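You operate a simulated robot arm through the tools that you are given. There is no shell and no other tool. Be economical: measure what you need, move in short steps, check, and stop when the job is done.

The job below is to be done with a simulated robot arm. You get a single attempt, and the scene is never put back.

Task
Take the blue plug and put it on top of the tall white reducer with a yellow band over a blue band. Then fetch the tall white reducer with a black band over a blue band and stand it on top of the roll of red tape. Then shut the blue lid. Then fetch the wooden spacer from the top of the long blue cabinet and set it on the top of the grey ring bench. Then take the roll of green tape on the bed of the former and put it away on the middle shelf of the blue rack. Then put the roll of yellow tape on the top of the cage away on the middle shelf of the blue rack. Then pull the blower door open. Do these in the order given. Set down upright: blue plug, tall white reducer with a black band over a blue b.

The check looks at the end state, three seconds after you hand in, the way a careful person would. Anything else that was tipped, shoved, dropped, spilled or broken makes it a failure. Lids that push on must go on centred and level and be pressed home; caps that screw on are set level and turned clockwise until they are tight.

Robot
A 7-joint arm with a vacuum gripper on a trunk, on a base that drives. Base frame: it is fixed to the floor where the robot stands at the start and does not move with it; the origin is under the middle of the robot, x ahead of it, y to its left, z up; the surface under the hand at the start is at about z = 800. Readings come in mm, rad, newtons and seconds.
Its first joint turns from -2.601 to 2.601 rad. Places, roughly: blower door [-9000, -9800, 500]; blue lid [-800, -2200, 800]; blue plug (5x5x8 cm) [700, 0, 800]; middle shelf of the blue rack [-9600, -10300, 900]; roll of green tape (7x7x5 cm) [-5900, -11500, 800]; roll of red tape (7x7x5 cm) [-700, -2600, 800]; roll of yellow tape (7x7x5 cm) [-8900, -9100, 900]; tall white reducer with a black ba (5x6x11 cm) [-400, -2200, 800]; tall white reducer with a yellow b (7x8x11 cm) [-600, -2500, 900]; top of the grey ring bench [-800, -2400, 800]; wooden spacer (30x4x4 cm) [-2300, -4700, 800]. Payload 1.06 kg.
Tool frame: the origin (TCP) lies in the middle of the cups' lips, and z points out of the cups. The gripper has 1 cup of 24 mm across, covering 24 by 24 mm (tool x, y); the bellows give 8 mm. With the vacuum on, a cup seals on a smooth face that it is pressed against (1 to 4 N); it does not hold porous or soft things. The pull reaches 23 N.
Orientation is that of the tool frame in the base frame, as a unit quaternion [x, y, z, w]. With the cups facing straight down, the tool's x points along the base's -x, its y along +y and its z along -z.

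Tools
- The arm moves only by the tool step_arm. Its argument "increments" is a list of rows, each an object of numbers (a shift or turn left out is 0, a gripper value left out holds the last): "valve": the vacuum: 1 switches it on, 0 off; "x", "y", "z": the shift along the tool's x, y, z in m; "wx", "wy", "wz": the turn, a rotation vector about the tool's x, y, z in rad. In form: [{"valve": .., "x": .., "y": .., "z": .., "wx": .., "wy": .., "wz": ..}, ...]. A call has 1 to 10 rows; each row shifts and turns the commanded pose from where the row before left it, along the tool's axes as they then stand. Each row takes 0.2 s and may step no farther than 50 mm and 0.15 rad from the row before; otherwise, or with a gripper value out of range, the whole call is refused. A pose out of reach is approached as far as the arm can. The call stops where the force on the tool passes 40 N (or 10 N more than at its start, if that is more) or the arm is blocked; 0.2 s more then pass. The pull builds up within a second once a cup has sealed. Time passes only in rows, and 0.2 s behind the last, so rows that do not move give it time. It gives the time, the measured TCP pose, the force on the tool (base axes) and the pull of the vacuum at its end, in the units of the frame above (readings bear some noise), with the torque about the TCP (base axes, N m) and any sound that the robot's microphone picked up, and new pictures: "views" is both (left out), scene, wrist or none.
- Cameras (640 x 400 px; columns grow to the right, rows downward): "scene" is now at [40, 138.6, 1504.3]; the picture's right is [-0.34, -0.94, 0.00], its down [-0.48, 0.18, -0.86] and it looks along [0.81, -0.29, -0.52] (base axes); focal length 270 px, centre (320, 200). "wrist" rides on the gripper at [78, 19, -96] in the tool frame; the picture's right is [-0.24, 0.97, 0.00], its down [-0.71, -0.17, -0.69] and it looks along [-0.67, -0.16, 0.73] (tool axes); focal length 243 px, centre (320, 200).
- move_column(by): slides the trunk up (or, below 0, down) by that many mm; the arm and the scene camera ride with it, the base frame stays. It gives what a move gives, with no picture.
- base_move(legs): drives the robot by 1 to 6 legs, each [ahead, turn to the left] in mm and rad, along the robot's own axes; the way and the turn of a leg run together, so that a leg with both is an arc; at most 1500 mm and 3.142 rad a leg. The arm and the cameras ride along, it lands a little off, and it stops where it bumps. It gives what a move gives, and a new picture of the scene camera.
- pan_tilt(pan, tilt): turns the head with the scene camera to pan (to the left, within 2.705 rad either way) and tilt (down, from -0.506 to 1.204), counted from straight ahead of the robot. It gives what a move gives, and a new picture of the scene camera.
- probe_pixels(camera, pixels): for up to 12 pixels [column, row] of the newest picture of that camera ("zoom" is the newest enlarged one), the place [x, y, z] in the base frame of the surface seen there, good to about 2 mm. The clock stands still meanwhile.
- inspect(camera, box): a new picture of the part [left, top, right, bottom] of that camera's present view, enlarged. The clock stands still meanwhile.
- finish_job(): hands the job in; it is judged then, once.

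Keep the steps short. Do not move on a guess: measure, check each grasp and each placing, and mend mistakes. In all there are 124 turns and 260 pictures (those below and enlarged ones count). Leave the vacuum off and the arm clear of the work at the hand-in unless told otherwise, and finish with a single line.

The tools are called as name(argument=value, ...) on one line, values as JSON. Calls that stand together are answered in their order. step_arm: Moves the arm, as the interface text tells. Its arguments: {"type":"object","properties":{"increments":{"type":"array"},"views":{"type":"string","enum":["both","scene","wrist","none"]}},"required":["increments"]} The other tools are called the same way: move_column (by) slides the trunk up or down; base_move (legs) drives the base; pan_tilt (pan, tilt) turns the head that bears the scene camera; probe_pixels (camera, pixels) gives the place of the surface under pixels of a picture; inspect (camera, box) takes an enlarged picture of a part of a camera's view; finish_job () hands the job in.

At the start:

```text
clock: 0.0
tool_pos: [659.9, -158.8, 1085.5]
ee_rot: [0.0, 1.0, 0.0, 0.001]
ft_force: [-0.4, -0.5, -0.8]
moment: [-0.03, -0.03, -0.01]
pull: 0.0
trunk travel left (down, up): [-550.0, 160.0]
robot x, y, heading: [1.4, -3.4, -0.0]
head pan, tilt: [-0.347, 0.541]
```

scene: 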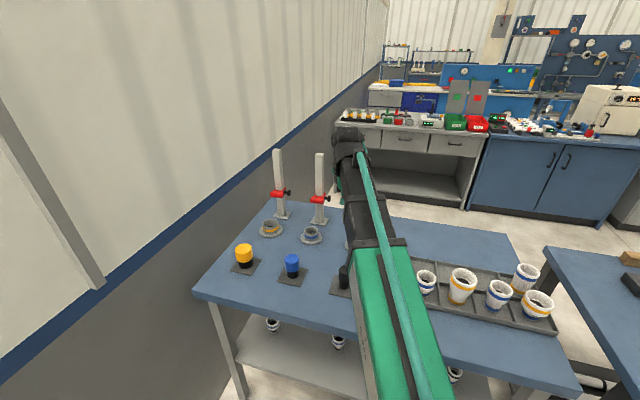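
wrist: 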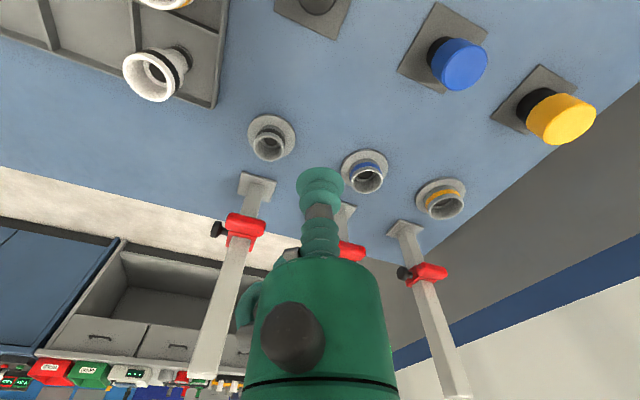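

The blue plug shows at (292,260) in the scene view and about (463,62) in the wrist view. I'll measure its top and surroundings.

probe_pixels(camera="scene", pixels=[[291, 258], [286, 257], [297, 257], [291, 254], [291, 272], [300, 282], [244, 248], [312, 230]])

inspect(camera="scene", box=[220, 200, 380, 300])

```text
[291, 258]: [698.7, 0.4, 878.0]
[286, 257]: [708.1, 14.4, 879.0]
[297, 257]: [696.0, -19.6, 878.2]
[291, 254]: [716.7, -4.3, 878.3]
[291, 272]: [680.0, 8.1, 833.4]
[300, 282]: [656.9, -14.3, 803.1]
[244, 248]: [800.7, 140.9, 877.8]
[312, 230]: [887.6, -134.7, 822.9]
```

```text
4.00 times, centred on (300, 250) of scene
```

zoom: 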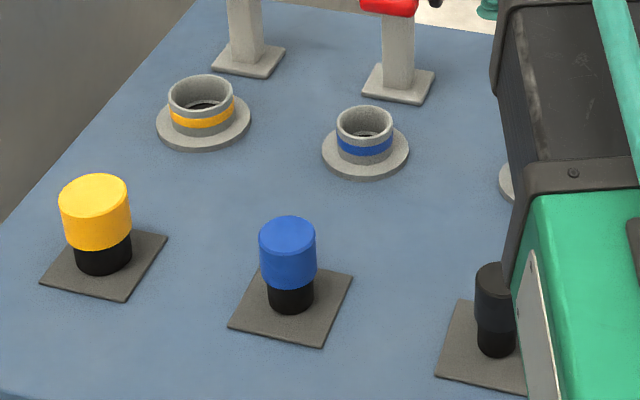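

Find the plug's top centre: ellipse centre in the zoom at (287,231).

probe_pixels(camera="zoom", pixels=[[287, 231], [263, 231], [312, 231], [287, 219], [287, 243]])

```text
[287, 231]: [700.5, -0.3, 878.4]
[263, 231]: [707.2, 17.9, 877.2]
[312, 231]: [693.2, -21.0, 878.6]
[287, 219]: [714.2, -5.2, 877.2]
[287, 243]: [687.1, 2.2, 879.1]
```

Move over the plug and descend to ~30 mm above it.

step_arm(increments=[{"x": -0.0101, "y": 0.0394}, {"x": -0.0102, "y": 0.0394}, {"x": -0.0101, "y": 0.0394}, {"x": -0.0102, "y": 0.0394}, {"z": 0.045}, {"z": 0.045}, {"z": 0.045}, {"z": 0.04}, {}], views="wrist")

```text
clock: 2.0
tool_pos: [700.6, -0.5, 911.5]
ee_rot: [0.0, 1.0, 0.001, 0.0]
ft_force: [0.3, 0.5, 0.9]
moment: [-0.02, 0.01, -0.01]
pull: 0.1
trunk travel left (down, up): [-550.0, 160.0]
robot x, y, heading: [-3.4, 0.9, 0.002]
head pan, tilt: [-0.347, 0.541]
```

wrist: 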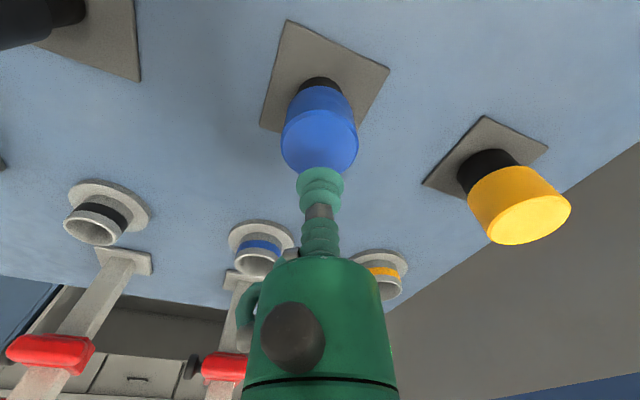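

Aligned. Switch the vacuum on and press gently.

step_arm(increments=[{"valve": 1, "z": 0.025}, {"z": 0.006}, {"z": 0.003}, {"z": 0.002}, {}, {}, {}], views="none")

```text
clock: 3.6
tool_pos: [699.6, -0.1, 874.8]
ee_rot: [0.0, 1.0, -0.001, 0.0]
ft_force: [4.0, -0.4, 11.8]
moment: [-0.02, -0.06, 0.02]
pull: 23.1
trunk travel left (down, up): [-550.0, 160.0]
robot x, y, heading: [-0.7, -3.3, -0.002]
head pan, tilt: [-0.347, 0.541]
```

Sealed (pull 23). Lift straight up.

step_arm(increments=[{"z": -0.005}, {"z": -0.02}, {"z": -0.04}, {"z": -0.045}, {"z": -0.045}, {"z": -0.045}, {}], views="both")

```text
clock: 5.2
tool_pos: [699.5, -1.2, 1075.2]
ee_rot: [0.0, 1.0, 0.0, 0.0]
ft_force: [-0.1, -0.4, -1.3]
moment: [-0.02, 0.02, -0.02]
pull: 22.9
trunk travel left (down, up): [-550.0, 160.0]
robot x, y, heading: [1.5, 0.6, -0.0]
head pan, tilt: [-0.347, 0.541]
```

scene: 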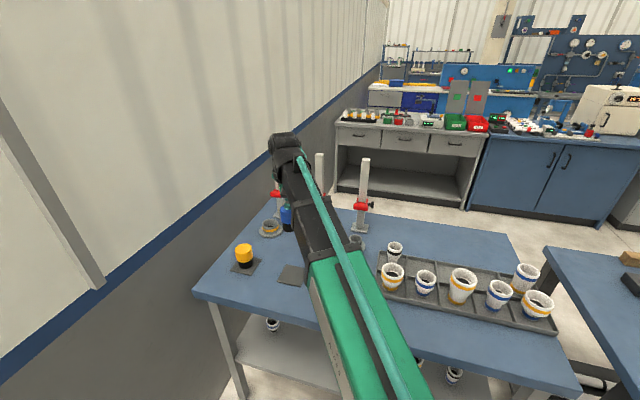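
wrist: 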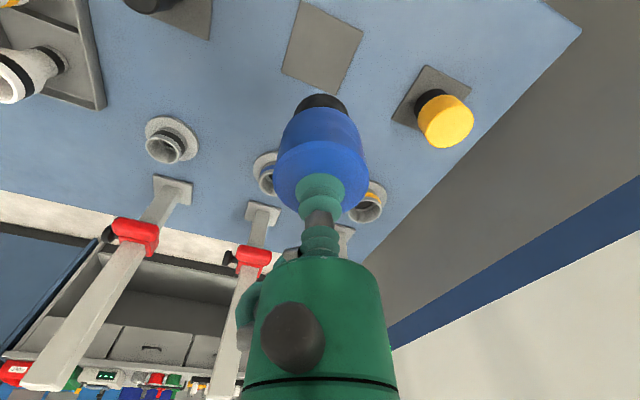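

Plug held. Look toward the next stations (right/behind) to plan the drive.

pan_tilt(pan=-1.2, tilt=0.45)

pan_tilt(pan=-1.9, tilt=0.35)

pan_tilt(pan=-2.7, tilt=0.35)

```text
clock: 6.4
tool_pos: [700.6, 0.0, 1074.0]
ee_rot: [0.0, 1.0, 0.0, 0.0]
ft_force: [0.0, -0.1, -1.1]
moment: [-0.01, 0.0, -0.01]
pull: 23.0
trunk travel left (down, up): [-550.0, 160.0]
robot x, y, heading: [-2.6, 1.0, 0.003]
head pan, tilt: [-1.201, 0.45]
```

scene: 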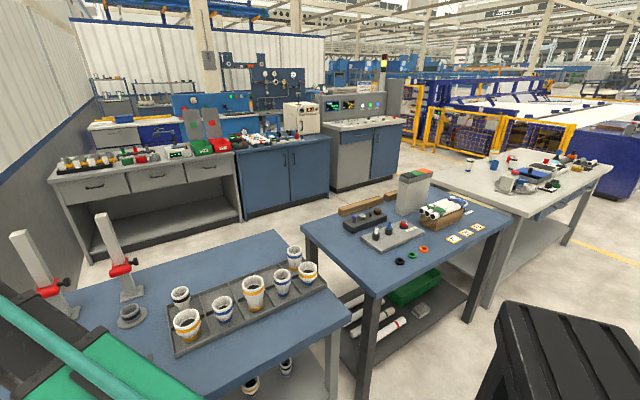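

```text
clock: 7.4
tool_pos: [701.0, -0.8, 1072.9]
ee_rot: [0.0, 1.0, 0.0, 0.0]
ft_force: [-0.2, -0.3, -1.1]
moment: [0.0, -0.04, 0.03]
pull: 23.1
trunk travel left (down, up): [-550.0, 160.0]
robot x, y, heading: [-1.8, 1.7, -0.0]
head pan, tilt: [-1.901, 0.351]
```

scene: 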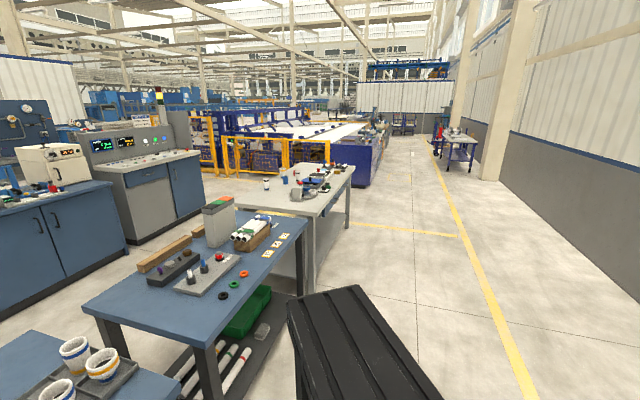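

```text
clock: 8.6
tool_pos: [700.3, -0.8, 1074.3]
ee_rot: [0.0, 1.0, 0.0, 0.0]
ft_force: [-0.2, 0.2, -2.0]
moment: [0.01, -0.01, 0.0]
pull: 22.5
trunk travel left (down, up): [-550.0, 160.0]
robot x, y, heading: [-0.9, 4.5, 0.002]
head pan, tilt: [-2.7, 0.351]
```

scene: 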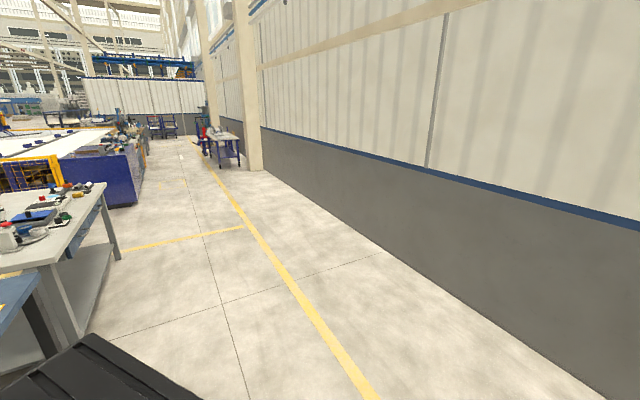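

pan_tilt(pan=-1.8, tilt=0.5)

inspect(camera="scene", box=[260, 80, 420, 180])

```text
clock: 9.8
tool_pos: [701.1, 0.1, 1073.4]
ee_rot: [0.0, 1.0, 0.0, 0.0]
ft_force: [-0.2, 0.5, -1.1]
moment: [0.0, -0.02, 0.01]
pull: 23.0
trunk travel left (down, up): [-550.0, 160.0]
robot x, y, heading: [3.9, -1.3, 0.0]
head pan, tilt: [-1.799, 0.499]
```

scene: 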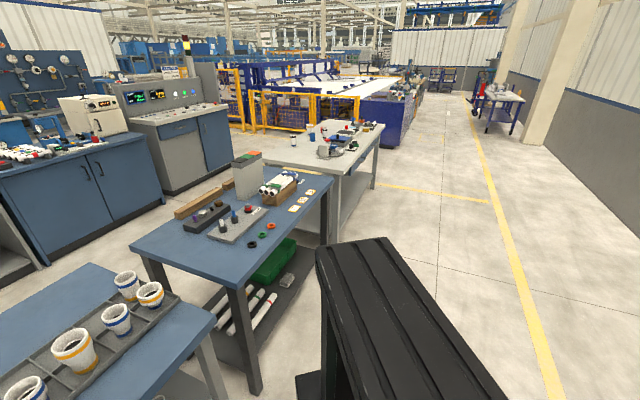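

```text
4.00 times, centred on (340, 130) of scene
```

zoom: 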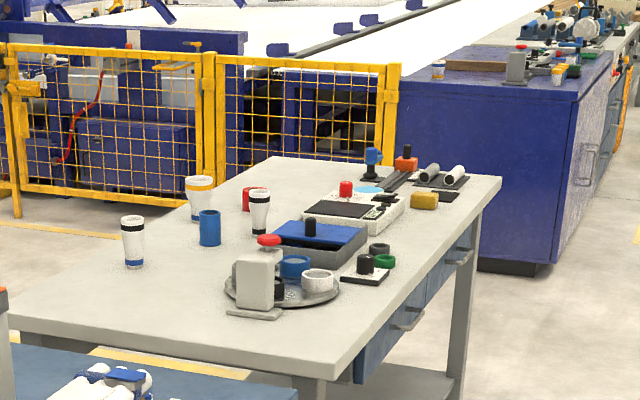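

probe_pixels(camera="zoom", pixels=[[133, 219], [260, 193], [199, 181], [253, 192], [209, 214], [315, 235], [280, 160], [500, 178], [335, 375], [20, 320], [400, 210], [425, 193]])

probe_pixels(camera="scene", pixels=[[330, 178], [262, 172], [135, 245], [235, 285], [210, 325], [240, 360], [345, 245], [470, 190], [490, 200], [300, 300], [420, 110], [385, 145]])

```text
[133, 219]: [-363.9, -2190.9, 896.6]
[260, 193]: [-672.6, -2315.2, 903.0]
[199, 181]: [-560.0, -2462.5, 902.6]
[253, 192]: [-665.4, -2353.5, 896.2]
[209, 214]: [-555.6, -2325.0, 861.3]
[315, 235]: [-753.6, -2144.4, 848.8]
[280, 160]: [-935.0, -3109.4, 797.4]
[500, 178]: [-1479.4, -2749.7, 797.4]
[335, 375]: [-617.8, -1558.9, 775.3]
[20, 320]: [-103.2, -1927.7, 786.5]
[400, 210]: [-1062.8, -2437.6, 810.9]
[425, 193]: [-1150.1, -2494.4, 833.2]
```

```text
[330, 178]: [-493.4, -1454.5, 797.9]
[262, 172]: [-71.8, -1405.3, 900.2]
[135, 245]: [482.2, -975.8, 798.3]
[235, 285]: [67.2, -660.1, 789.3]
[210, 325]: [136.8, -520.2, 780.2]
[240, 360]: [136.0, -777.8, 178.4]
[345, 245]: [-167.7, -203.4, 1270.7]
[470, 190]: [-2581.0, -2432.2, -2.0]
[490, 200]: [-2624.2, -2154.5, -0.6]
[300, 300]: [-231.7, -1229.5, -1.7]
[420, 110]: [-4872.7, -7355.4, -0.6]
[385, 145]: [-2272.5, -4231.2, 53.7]
```

Let me look down at my own base to judge the clearance I need.

pan_tilt(pan=-1.2, tilt=1.2)

pan_tilt(pan=-2.6, tilt=1.2)

```text
clock: 10.8
tool_pos: [699.8, -0.0, 1073.0]
ee_rot: [-0.001, 1.0, 0.0, -0.001]
ft_force: [0.2, 0.1, -1.2]
moment: [0.02, -0.01, 0.05]
pull: 23.3
trunk travel left (down, up): [-550.0, 160.0]
robot x, y, heading: [0.1, 1.0, -0.0]
head pan, tilt: [-1.201, 1.201]
```

scene: 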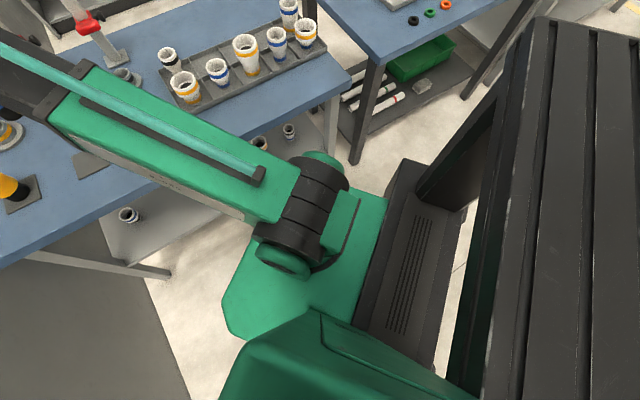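

```text
clock: 12.4
tool_pos: [699.9, -0.7, 1072.2]
ee_rot: [0.0, 1.0, 0.0, 0.001]
ft_force: [0.2, 0.1, -0.9]
moment: [0.03, 0.01, 0.02]
pull: 22.5
trunk travel left (down, up): [-550.0, 160.0]
robot x, y, heading: [-2.0, 2.8, 0.008]
head pan, tilt: [-2.601, 1.201]
```

scene: 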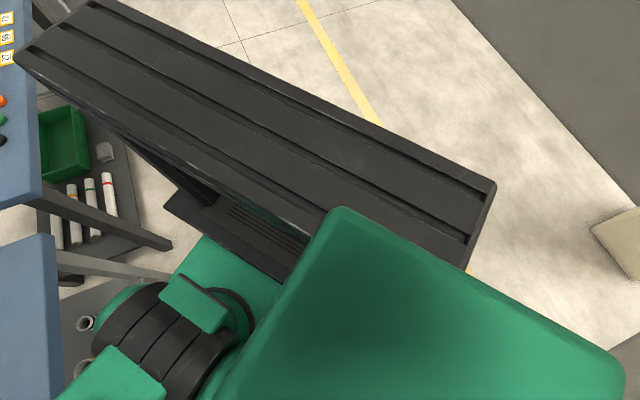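

probe_pixels(camera="scene", pixels=[[95, 5], [20, 55], [490, 185], [465, 262], [180, 205], [220, 215], [210, 255], [120, 320], [350, 215], [450, 350], [600, 250], [380, 120]])

pan_tilt(pan=0.6, tilt=1.2)

```text
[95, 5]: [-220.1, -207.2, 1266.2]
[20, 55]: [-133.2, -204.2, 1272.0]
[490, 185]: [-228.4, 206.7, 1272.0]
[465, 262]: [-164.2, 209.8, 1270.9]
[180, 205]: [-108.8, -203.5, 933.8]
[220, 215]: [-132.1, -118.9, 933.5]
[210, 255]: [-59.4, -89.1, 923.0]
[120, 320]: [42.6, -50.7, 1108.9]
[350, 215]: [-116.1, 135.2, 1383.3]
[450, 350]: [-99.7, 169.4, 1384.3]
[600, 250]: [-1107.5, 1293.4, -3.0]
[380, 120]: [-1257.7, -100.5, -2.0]
```

```text
clock: 15.1
tool_pos: [700.8, 0.3, 1072.0]
ee_rot: [0.0, 1.0, 0.0, 0.0]
ft_force: [0.0, -0.2, -0.5]
moment: [-0.02, 0.02, 0.03]
pull: 23.0
trunk travel left (down, up): [-550.0, 160.0]
robot x, y, heading: [2.9, -2.8, 0.003]
head pan, tilt: [0.6, 1.201]
```

scene: 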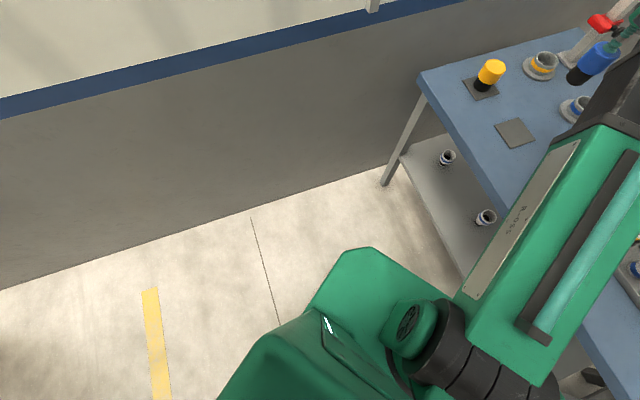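

The tables' aisle edges all lie on one line (direction ≈ -2.197 rad), with about 2 m of aisle. I'll back out 700 mm and turn to run along the aisle.

base_move(legs=[[-700, 0], [0, -2.197]])

pan_tilt(pan=0.3, tilt=0.5)

```text
clock: 24.1
tool_pos: [-1103.7, -574.9, 1073.7]
ee_rot: [0.888, 0.46, 0.0, 0.001]
ft_force: [0.5, -0.6, -1.4]
moment: [0.01, 0.02, 0.04]
pull: 22.8
trunk travel left (down, up): [-550.0, 160.0]
robot x, y, heading: [-698.6, -2.7, -2.187]
head pan, tilt: [0.6, 1.201]
```

scene: 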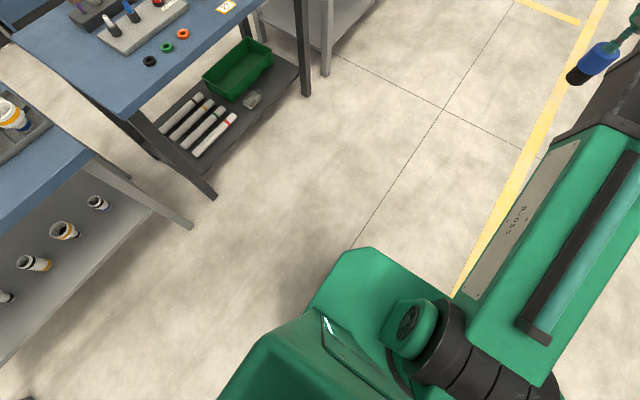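

```text
clock: 25.2
tool_pos: [-1102.7, -575.3, 1073.1]
ee_rot: [0.888, 0.46, -0.001, 0.0]
ft_force: [-0.6, 0.5, -1.6]
moment: [-0.02, 0.04, 0.02]
pull: 23.3
trunk travel left (down, up): [-550.0, 160.0]
robot x, y, heading: [-697.3, -3.8, -2.187]
head pan, tilt: [0.3, 0.499]
```

scene: 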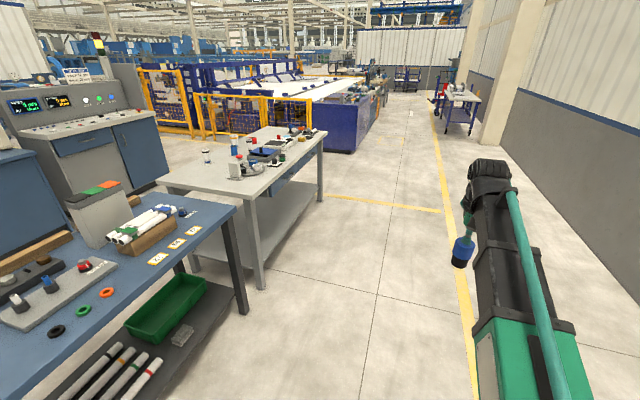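

Clear ahead. Drive along the aisle and turn to face the grey table.

base_move(legs=[[1500, 0], [420, 0], [0, 1.561]])

pan_tilt(pan=0.0, tilt=0.5)

```text
clock: 38.4
tool_pos: [-1179.0, -1930.3, 1073.5]
ee_rot: [0.294, 0.956, 0.0, 0.0]
ft_force: [-0.5, 0.1, -1.3]
moment: [0.0, -0.01, 0.01]
pull: 22.9
trunk travel left (down, up): [-550.0, 160.0]
robot x, y, heading: [-1758.2, -1534.4, -0.596]
head pan, tilt: [0.3, 0.499]
```

scene: 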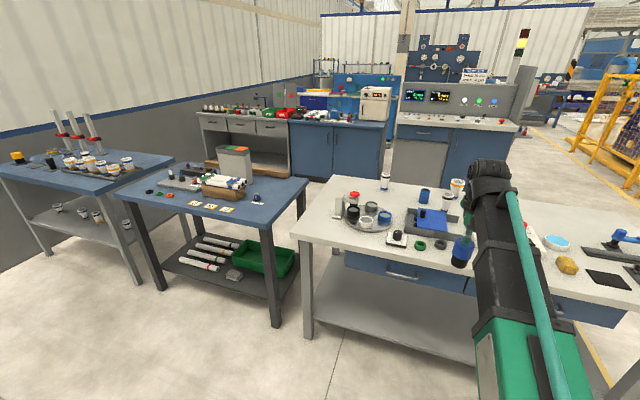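

```text
clock: 39.2
tool_pos: [-1179.4, -1930.0, 1073.2]
ee_rot: [0.293, 0.956, -0.001, 0.001]
ft_force: [0.2, -0.8, -1.1]
moment: [-0.03, -0.04, 0.02]
pull: 22.7
trunk travel left (down, up): [-550.0, 160.0]
robot x, y, heading: [-1758.6, -1536.0, -0.597]
head pan, tilt: [0.0, 0.499]
```

scene: 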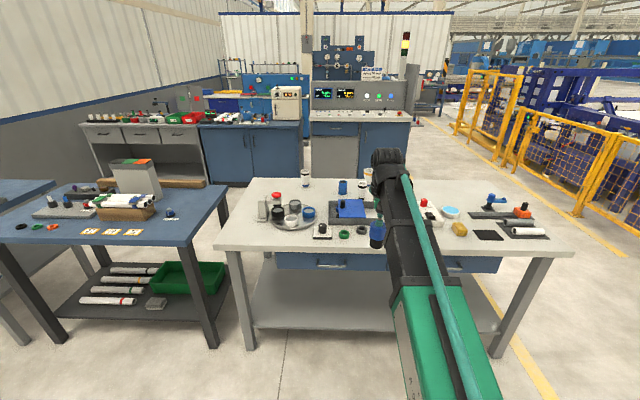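

inspect(camera="scene", box=[220, 150, 420, 275])

inspect(camera="scene", box=[400, 150, 600, 275])

```text
3.20 times, centred on (320, 212) of scene
```

zoom: 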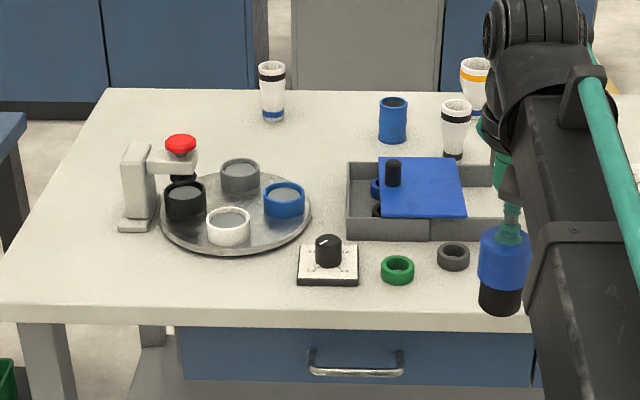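

```text
3.20 times, centred on (500, 212) of scene
```

zoom: 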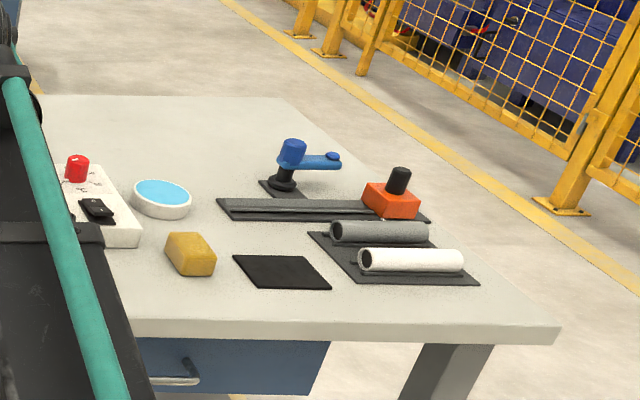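

inspect(camera="scene", box=[200, 150, 400, 275])

probe_pixels(camera="scene", pixels=[[330, 268], [280, 250], [240, 250], [540, 252], [305, 172], [368, 172], [343, 181], [362, 184], [350, 208], [345, 196], [335, 225], [245, 260]])

```text
3.20 times, centred on (300, 212) of scene
```

zoom: 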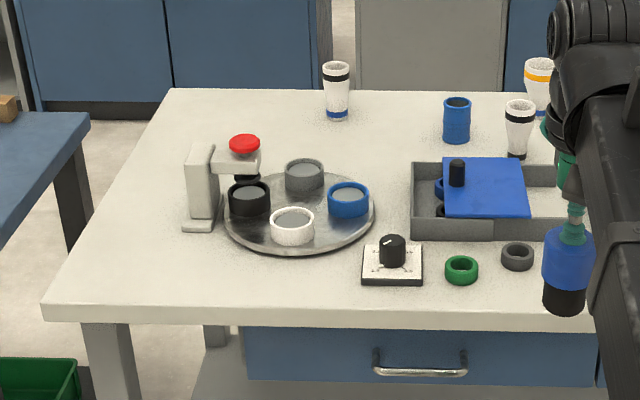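

```text
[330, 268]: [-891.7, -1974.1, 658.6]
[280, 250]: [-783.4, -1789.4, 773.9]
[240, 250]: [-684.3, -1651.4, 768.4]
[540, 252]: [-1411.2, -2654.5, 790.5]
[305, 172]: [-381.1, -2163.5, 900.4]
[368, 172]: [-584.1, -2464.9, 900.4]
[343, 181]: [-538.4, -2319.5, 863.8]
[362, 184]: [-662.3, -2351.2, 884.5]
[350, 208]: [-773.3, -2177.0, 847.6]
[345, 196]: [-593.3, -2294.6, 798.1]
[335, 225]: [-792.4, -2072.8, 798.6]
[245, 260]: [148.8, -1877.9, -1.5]
```

Approach the table 500 mm; plug bottom is at z≈995, above everything (≤905).

base_move(legs=[[500, 0]])

step_arm(increments=[{}], views="wrist")

```text
clock: 42.1
tool_pos: [-766.4, -2188.6, 1073.1]
ee_rot: [0.285, 0.959, 0.0, 0.001]
ft_force: [-0.8, 0.4, -0.5]
moment: [0.0, 0.04, 0.0]
pull: 23.1
trunk travel left (down, up): [-550.0, 160.0]
robot x, y, heading: [-1355.6, -1806.7, -0.579]
head pan, tilt: [0.0, 0.499]
```

scene: 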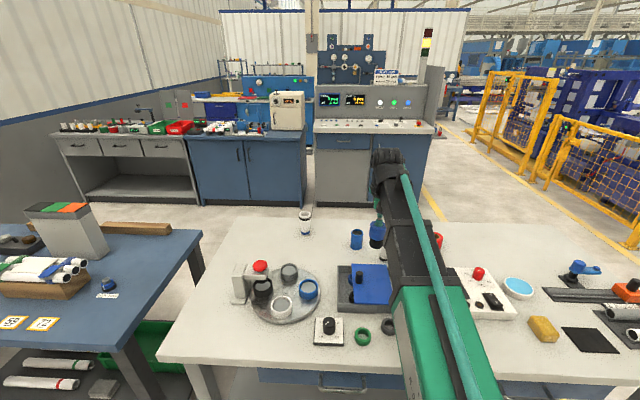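

```text
clock: 42.5
tool_pos: [-766.9, -2187.2, 1073.2]
ee_rot: [0.285, 0.959, 0.001, 0.001]
ft_force: [0.1, 0.6, -1.0]
moment: [0.01, -0.01, -0.01]
pull: 22.9
trunk travel left (down, up): [-550.0, 160.0]
robot x, y, heading: [-1354.0, -1805.7, -0.579]
head pan, tilt: [0.0, 0.499]
```

wrist: 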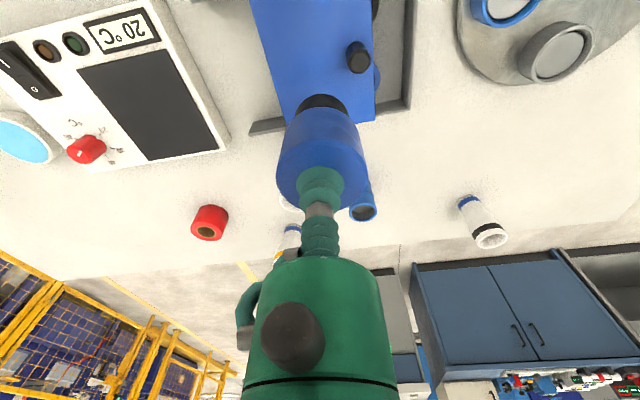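

The reducer is ~1027 mm away from the axis; move 75 mm closer.

base_move(legs=[[75, 0]])

pan_tilt(pan=-0.15, tilt=0.75)

```text
clock: 43.5
tool_pos: [-700.9, -2227.9, 1073.4]
ee_rot: [0.283, 0.959, 0.0, -0.001]
ft_force: [-0.5, -0.3, -1.3]
moment: [0.01, 0.02, 0.01]
pull: 22.6
trunk travel left (down, up): [-550.0, 160.0]
robot x, y, heading: [-1288.4, -1848.5, -0.576]
head pan, tilt: [0.0, 0.499]
```

scene: 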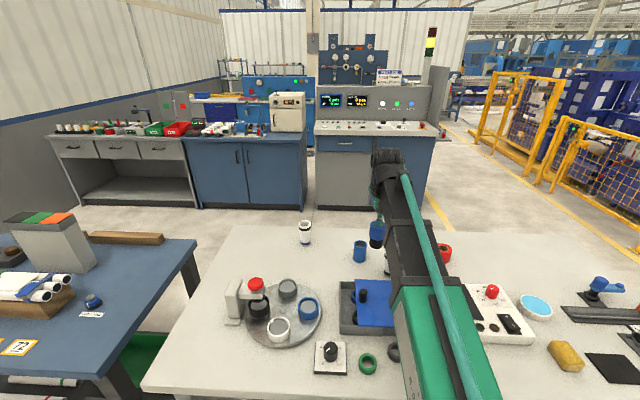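

```text
clock: 44.3
tool_pos: [-702.1, -2227.4, 1074.0]
ee_rot: [0.283, 0.959, 0.001, 0.0]
ft_force: [0.2, 0.3, -0.9]
moment: [-0.05, 0.0, -0.01]
pull: 22.6
trunk travel left (down, up): [-550.0, 160.0]
robot x, y, heading: [-1287.4, -1846.6, -0.571]
head pan, tilt: [-0.15, 0.75]
```

scene: 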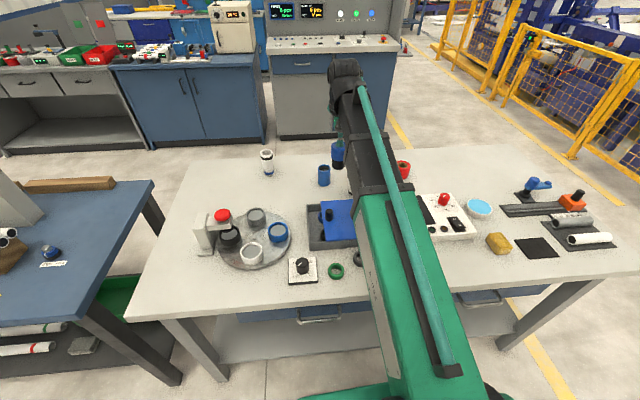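

The arm hides the yellow-band reducer. Swing the tool right ~200 mm to expose it.

step_arm(increments=[{"y": -0.05}, {"y": -0.05}, {"y": -0.05}, {"y": -0.05}, {"y": -0.05}, {}], views="both")

```text
clock: 45.7
tool_pos: [-835.0, -2437.8, 1071.9]
ee_rot: [0.282, 0.959, 0.0, 0.0]
ft_force: [-0.7, 0.1, -0.6]
moment: [0.03, -0.01, 0.01]
pull: 22.4
trunk travel left (down, up): [-550.0, 160.0]
robot x, y, heading: [-1292.9, -1846.6, -0.573]
head pan, tilt: [-0.15, 0.75]
```

scene: 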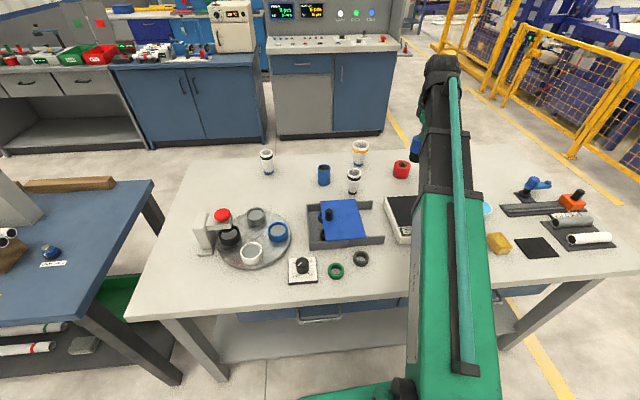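
wrist: 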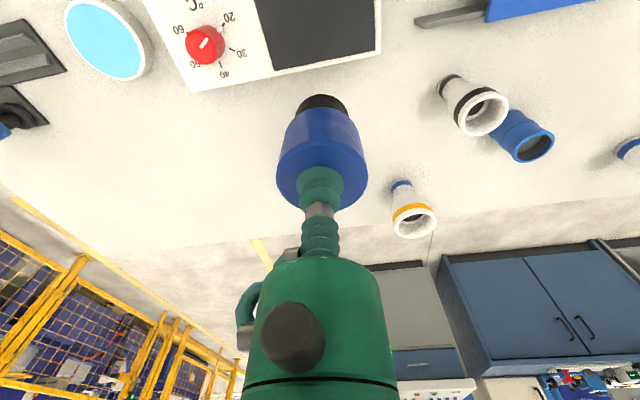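

inspect(camera="scene", box=[300, 125, 428, 205])

inspect(camera="wrist", box=[350, 160, 478, 240])

```text
5.00 times, centred on (364, 165) of scene
```

zoom: 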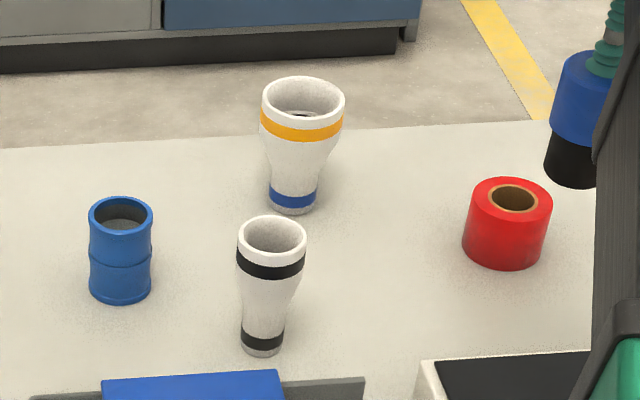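

```text
5.00 times, centred on (414, 200) of wrist
```

zoom: 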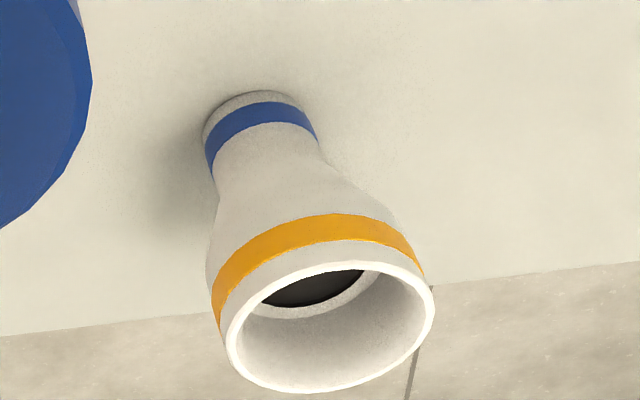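

probe_pixels(camera="zoom", pixels=[[231, 345], [432, 300], [300, 391], [365, 263], [330, 330], [330, 365], [310, 310], [320, 288], [270, 297], [230, 320], [250, 100], [360, 300]])

inspect(camera="scene", box=[336, 135, 384, 165])

```text
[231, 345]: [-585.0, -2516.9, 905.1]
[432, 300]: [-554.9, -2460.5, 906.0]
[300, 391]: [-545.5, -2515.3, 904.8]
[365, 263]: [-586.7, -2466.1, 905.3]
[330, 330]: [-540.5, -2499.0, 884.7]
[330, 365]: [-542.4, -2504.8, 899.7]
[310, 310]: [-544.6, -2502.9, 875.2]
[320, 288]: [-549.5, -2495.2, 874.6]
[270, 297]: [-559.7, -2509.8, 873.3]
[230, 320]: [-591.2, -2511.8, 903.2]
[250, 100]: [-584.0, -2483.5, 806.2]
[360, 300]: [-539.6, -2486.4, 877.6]
```

```text
13.33 times, centred on (360, 150) of scene
```

zoom: 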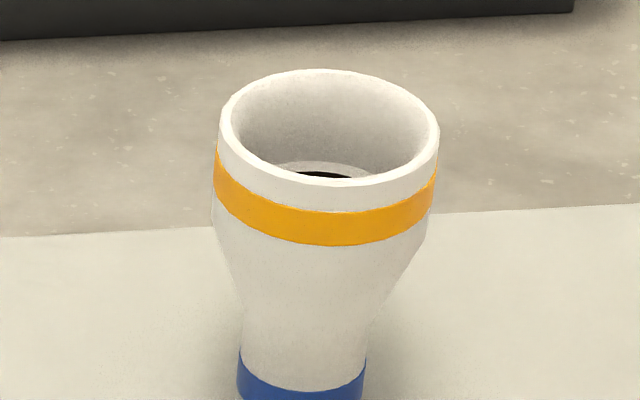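

probe_pixels(camera="zoom", pixels=[[222, 125], [435, 130], [325, 73], [335, 183], [250, 90], [405, 90], [245, 160], [415, 165], [325, 166], [330, 175], [285, 166], [370, 168]])

```text
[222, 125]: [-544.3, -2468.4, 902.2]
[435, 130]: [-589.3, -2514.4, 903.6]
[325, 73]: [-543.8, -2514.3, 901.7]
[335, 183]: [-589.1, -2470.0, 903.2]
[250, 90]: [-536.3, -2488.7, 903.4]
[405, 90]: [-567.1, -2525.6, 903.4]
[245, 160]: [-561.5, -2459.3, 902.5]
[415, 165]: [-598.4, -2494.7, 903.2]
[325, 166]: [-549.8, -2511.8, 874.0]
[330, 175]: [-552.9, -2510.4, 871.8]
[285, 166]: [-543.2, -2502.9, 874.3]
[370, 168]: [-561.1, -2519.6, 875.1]
```

Mouth centre ≈ (-566.5, -2492), rim z 903, inner ledge z≈874, inner radius ~30 vs plug radius 25. Move over it at the present height.

step_arm(increments=[{"x": -0.0425, "y": 0.0167}, {"x": -0.0425, "y": 0.0167}, {"x": -0.0425, "y": 0.0167}, {"x": -0.0425, "y": 0.0167}, {"x": -0.0425, "y": 0.0166}, {"x": -0.0425, "y": 0.0166}, {}, {}], views="both")

```text
clock: 47.5
tool_pos: [-572.1, -2489.4, 1073.7]
ee_rot: [0.283, 0.959, -0.001, 0.0]
ft_force: [-0.1, 0.4, -1.7]
moment: [-0.03, -0.01, 0.0]
pull: 22.3
trunk travel left (down, up): [-550.0, 160.0]
robot x, y, heading: [-1291.2, -1844.8, -0.575]
head pan, tilt: [-0.15, 0.75]
```

scene: 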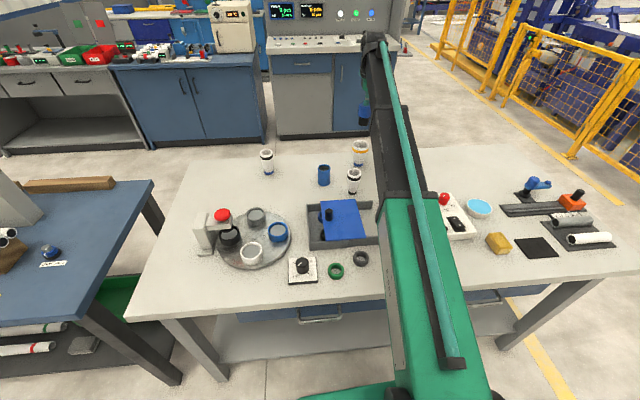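
wrist: 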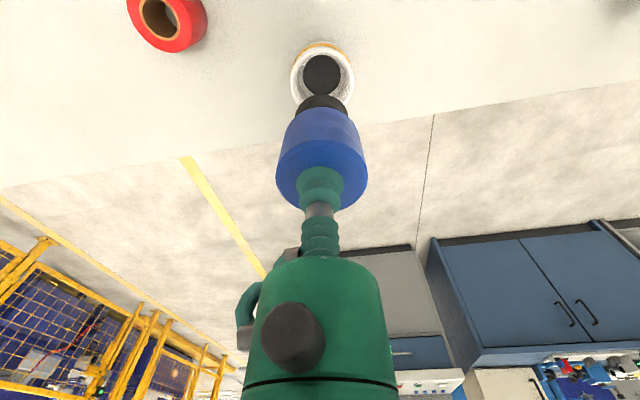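

inspect(camera="wrist", box=[272, 30, 368, 90])

```text
6.67 times, centred on (320, 60) of wrist
```

zoom: 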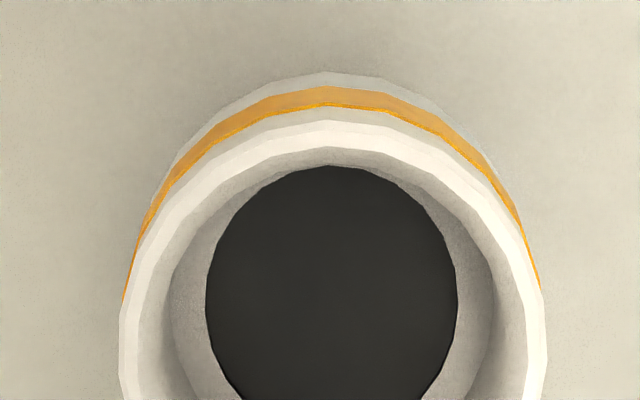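

probe_pixels(camera="zoom", pixels=[[330, 175], [215, 300], [450, 300], [330, 380], [190, 330], [480, 330], [130, 350], [535, 350], [330, 130], [230, 390], [435, 390], [198, 300]])

```text
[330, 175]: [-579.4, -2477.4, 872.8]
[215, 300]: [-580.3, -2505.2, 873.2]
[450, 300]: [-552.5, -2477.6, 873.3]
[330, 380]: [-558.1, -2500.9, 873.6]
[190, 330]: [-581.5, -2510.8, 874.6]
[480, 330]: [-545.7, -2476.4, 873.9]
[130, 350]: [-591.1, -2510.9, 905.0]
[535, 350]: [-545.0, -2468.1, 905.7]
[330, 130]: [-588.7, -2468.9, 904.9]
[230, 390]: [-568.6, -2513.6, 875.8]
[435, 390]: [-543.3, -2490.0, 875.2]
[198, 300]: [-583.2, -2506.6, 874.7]
```

The seat is a flat black disc at z≈873, centre (-566.5,-2491.5). Go down 60 mm and check the offset.

step_arm(increments=[{"z": 0.03}, {"z": 0.03}, {}, {}], views="none")

```text
clock: 48.5
tool_pos: [-569.3, -2491.5, 1016.6]
ee_rot: [0.283, 0.959, 0.0, 0.0]
ft_force: [-0.5, 0.3, -0.9]
moment: [-0.04, -0.01, -0.04]
pull: 22.4
trunk travel left (down, up): [-550.0, 160.0]
robot x, y, heading: [-1287.6, -1845.9, -0.578]
head pan, tilt: [-0.15, 0.75]
```

step_arm(increments=[{"x": -0.002, "y": 0.001}, {"z": 0.03}, {"z": 0.02}, {}, {}], views="both")

```text
clock: 49.7
tool_pos: [-565.4, -2491.7, 966.8]
ee_rot: [0.283, 0.959, 0.0, 0.0]
ft_force: [0.6, -0.6, -0.9]
moment: [-0.03, 0.01, 0.0]
pull: 22.7
trunk travel left (down, up): [-550.0, 160.0]
robot x, y, heading: [-1287.9, -1845.8, -0.573]
head pan, tilt: [-0.15, 0.75]
```

scene: 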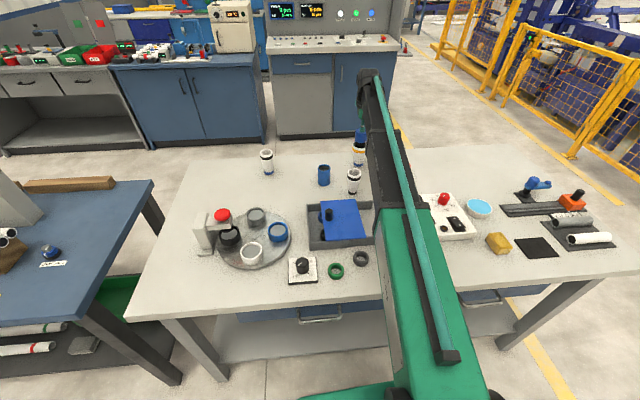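
wrist: 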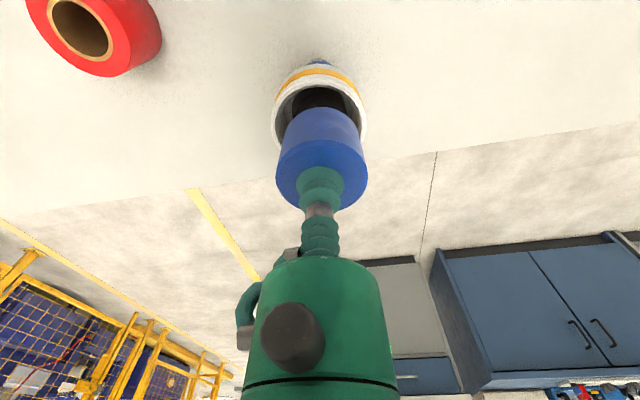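

Centred and entering the mouth. Lower in small steps to contact (expected at z≈951).

step_arm(increments=[{"z": 0.008}, {"z": 0.005}, {"z": 0.002}, {}], views="none")

```text
clock: 50.7
tool_pos: [-566.2, -2491.6, 950.7]
ee_rot: [0.283, 0.959, -0.001, 0.002]
ft_force: [0.4, -1.7, 9.5]
moment: [-0.01, 0.06, 0.04]
pull: 22.8
trunk travel left (down, up): [-550.0, 160.0]
robot x, y, heading: [-1288.9, -1847.1, -0.572]
head pan, tilt: [-0.15, 0.75]
```

Contact at z 950.7 as expected. Release and rise.

step_arm(increments=[{"valve": 0}, {}, {}, {}, {"z": -0.005}, {"z": -0.02}, {"z": -0.04}, {"z": -0.05}, {}], views="wrist")

inspect(camera="wrist", box=[240, 30, 400, 130])

```text
clock: 52.7
tool_pos: [-566.6, -2491.6, 1063.4]
ee_rot: [0.284, 0.959, 0.0, 0.001]
ft_force: [0.7, 0.6, 0.9]
moment: [-0.01, 0.0, 0.02]
pull: 0.1
trunk travel left (down, up): [-550.0, 160.0]
robot x, y, heading: [-1288.9, -1850.2, -0.572]
head pan, tilt: [-0.15, 0.75]
```

wrist: 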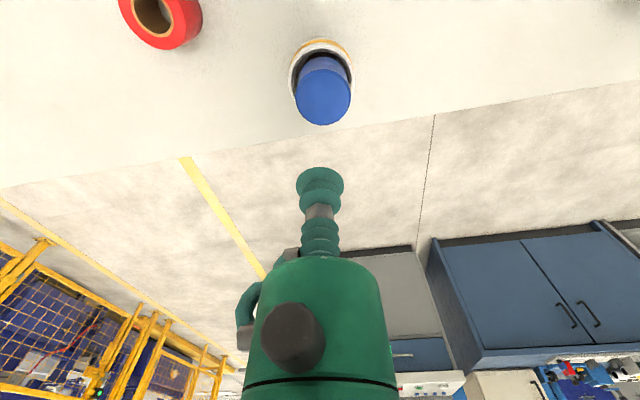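

```text
4.00 times, centred on (320, 80) of wrist
```

zoom: 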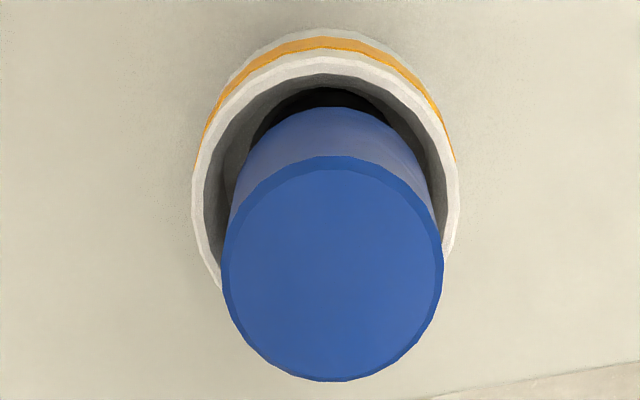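

Plug is seated upright. Next the black-over-blue reducer; swing toward it and view it from above.

step_arm(increments=[{"x": 0.0074, "y": 0.0447}, {"x": 0.0074, "y": 0.0447}, {"x": 0.0074, "y": 0.0447}, {"x": 0.0074, "y": 0.0447}, {"x": 0.0074, "y": 0.0447}, {"x": 0.0074, "y": 0.0447}, {"x": 0.0074, "y": 0.0447}, {}], views="both")

```text
clock: 54.5
tool_pos: [-442.3, -2201.1, 1064.1]
ee_rot: [0.283, 0.959, 0.0, 0.0]
ft_force: [0.3, -0.3, 0.3]
moment: [-0.04, 0.03, 0.02]
pull: 0.0
trunk travel left (down, up): [-550.0, 160.0]
robot x, y, heading: [-1291.9, -1843.7, -0.576]
head pan, tilt: [-0.15, 0.75]
```

scene: 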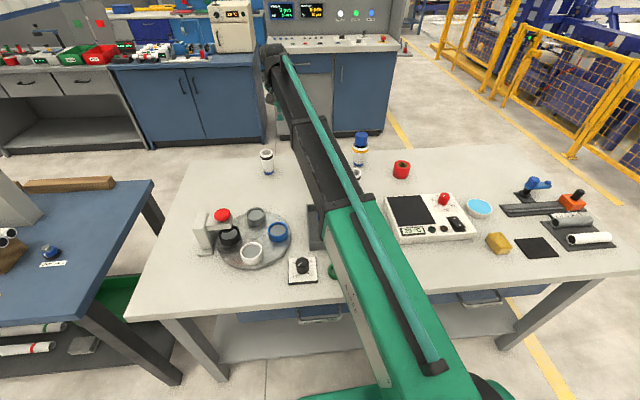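
wrist: 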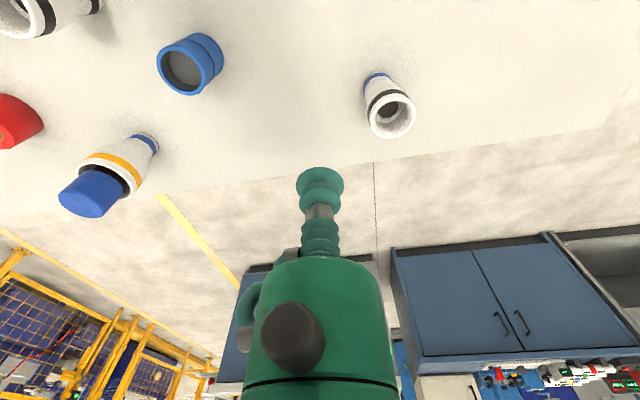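

inspect(camera="wrist", box=[340, 65, 436, 145])

inspect(camera="scene", box=[384, 150, 424, 180])

```text
5.00 times, centred on (388, 105) of wrist
```

zoom: 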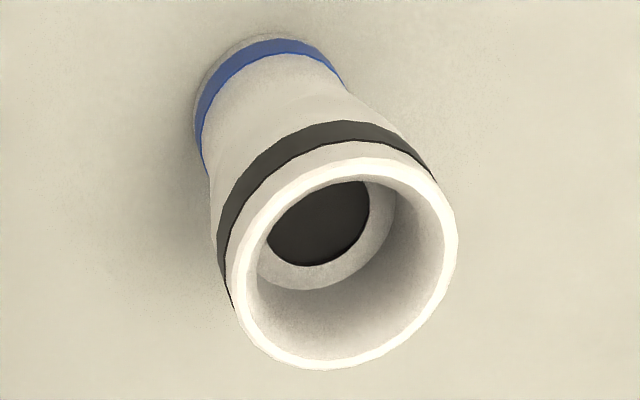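

```text
13.33 times, centred on (404, 165) of scene
```

zoom: 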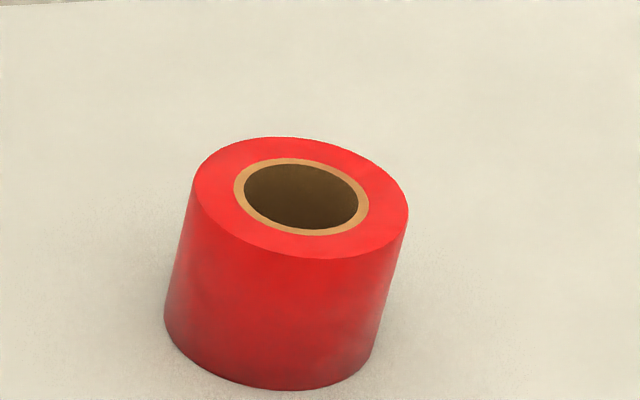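

probe_pixels(camera="zoom", pixels=[[196, 190], [404, 215], [300, 140], [290, 256], [240, 185], [364, 208], [300, 160], [298, 232], [230, 160], [375, 240]])

inspect(camera="wrist", box=[340, 65, 436, 145])

probe_pixels(camera="zoom", pixels=[[232, 260], [452, 220], [325, 363], [360, 165], [270, 190], [420, 320], [320, 215], [345, 200], [300, 250], [265, 265], [380, 220], [250, 50]])

```text
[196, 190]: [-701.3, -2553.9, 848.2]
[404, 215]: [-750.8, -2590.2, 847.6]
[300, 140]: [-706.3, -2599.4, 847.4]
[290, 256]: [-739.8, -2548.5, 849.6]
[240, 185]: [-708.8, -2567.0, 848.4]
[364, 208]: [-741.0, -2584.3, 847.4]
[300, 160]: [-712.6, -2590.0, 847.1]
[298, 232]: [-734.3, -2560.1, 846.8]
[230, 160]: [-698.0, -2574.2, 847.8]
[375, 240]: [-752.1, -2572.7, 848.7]
```

```text
5.00 times, centred on (388, 105) of wrist
```

zoom: 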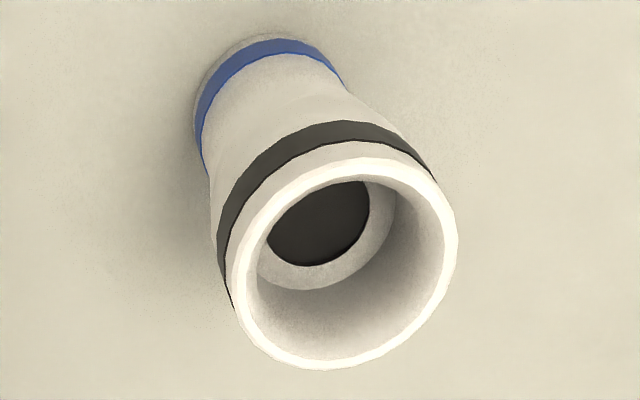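

```text
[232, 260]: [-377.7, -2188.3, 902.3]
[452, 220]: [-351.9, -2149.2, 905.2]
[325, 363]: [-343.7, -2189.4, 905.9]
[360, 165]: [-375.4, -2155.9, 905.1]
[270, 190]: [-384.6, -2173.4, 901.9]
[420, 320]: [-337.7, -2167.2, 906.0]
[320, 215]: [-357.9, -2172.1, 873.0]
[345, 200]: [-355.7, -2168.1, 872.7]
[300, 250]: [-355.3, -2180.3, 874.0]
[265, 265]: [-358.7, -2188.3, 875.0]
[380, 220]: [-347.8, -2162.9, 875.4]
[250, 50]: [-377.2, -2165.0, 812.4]
```

The reducer centre is (-361,-2170.5), 983 mm from the axis: just beyond reach. Check my base's clearance to the table before nudging closer.

pan_tilt(pan=0.5, tilt=1.2)

```text
clock: 55.5
tool_pos: [-443.7, -2200.1, 1063.7]
ee_rot: [0.283, 0.959, 0.0, 0.0]
ft_force: [-1.5, 0.2, -0.1]
moment: [0.0, 0.01, -0.02]
pull: 0.1
trunk travel left (down, up): [-550.0, 160.0]
robot x, y, heading: [-1287.8, -1847.6, -0.575]
head pan, tilt: [0.499, 1.201]
```

scene: 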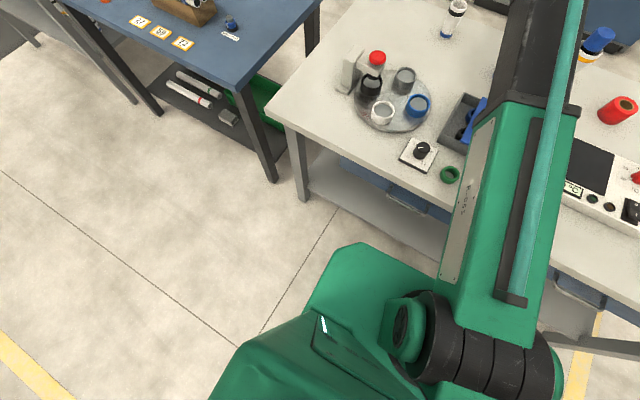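

probe_pixels(camera="scene", pixels=[[360, 248], [312, 305], [435, 272], [355, 238], [300, 305], [445, 262], [400, 250], [330, 270], [230, 345]])

```text
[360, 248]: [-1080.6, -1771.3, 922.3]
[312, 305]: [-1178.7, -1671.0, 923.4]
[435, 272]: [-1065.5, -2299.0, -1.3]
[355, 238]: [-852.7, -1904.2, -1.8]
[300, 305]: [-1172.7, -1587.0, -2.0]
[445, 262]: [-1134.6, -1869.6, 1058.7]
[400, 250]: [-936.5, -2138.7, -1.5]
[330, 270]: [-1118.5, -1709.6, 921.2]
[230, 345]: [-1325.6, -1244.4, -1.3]
```

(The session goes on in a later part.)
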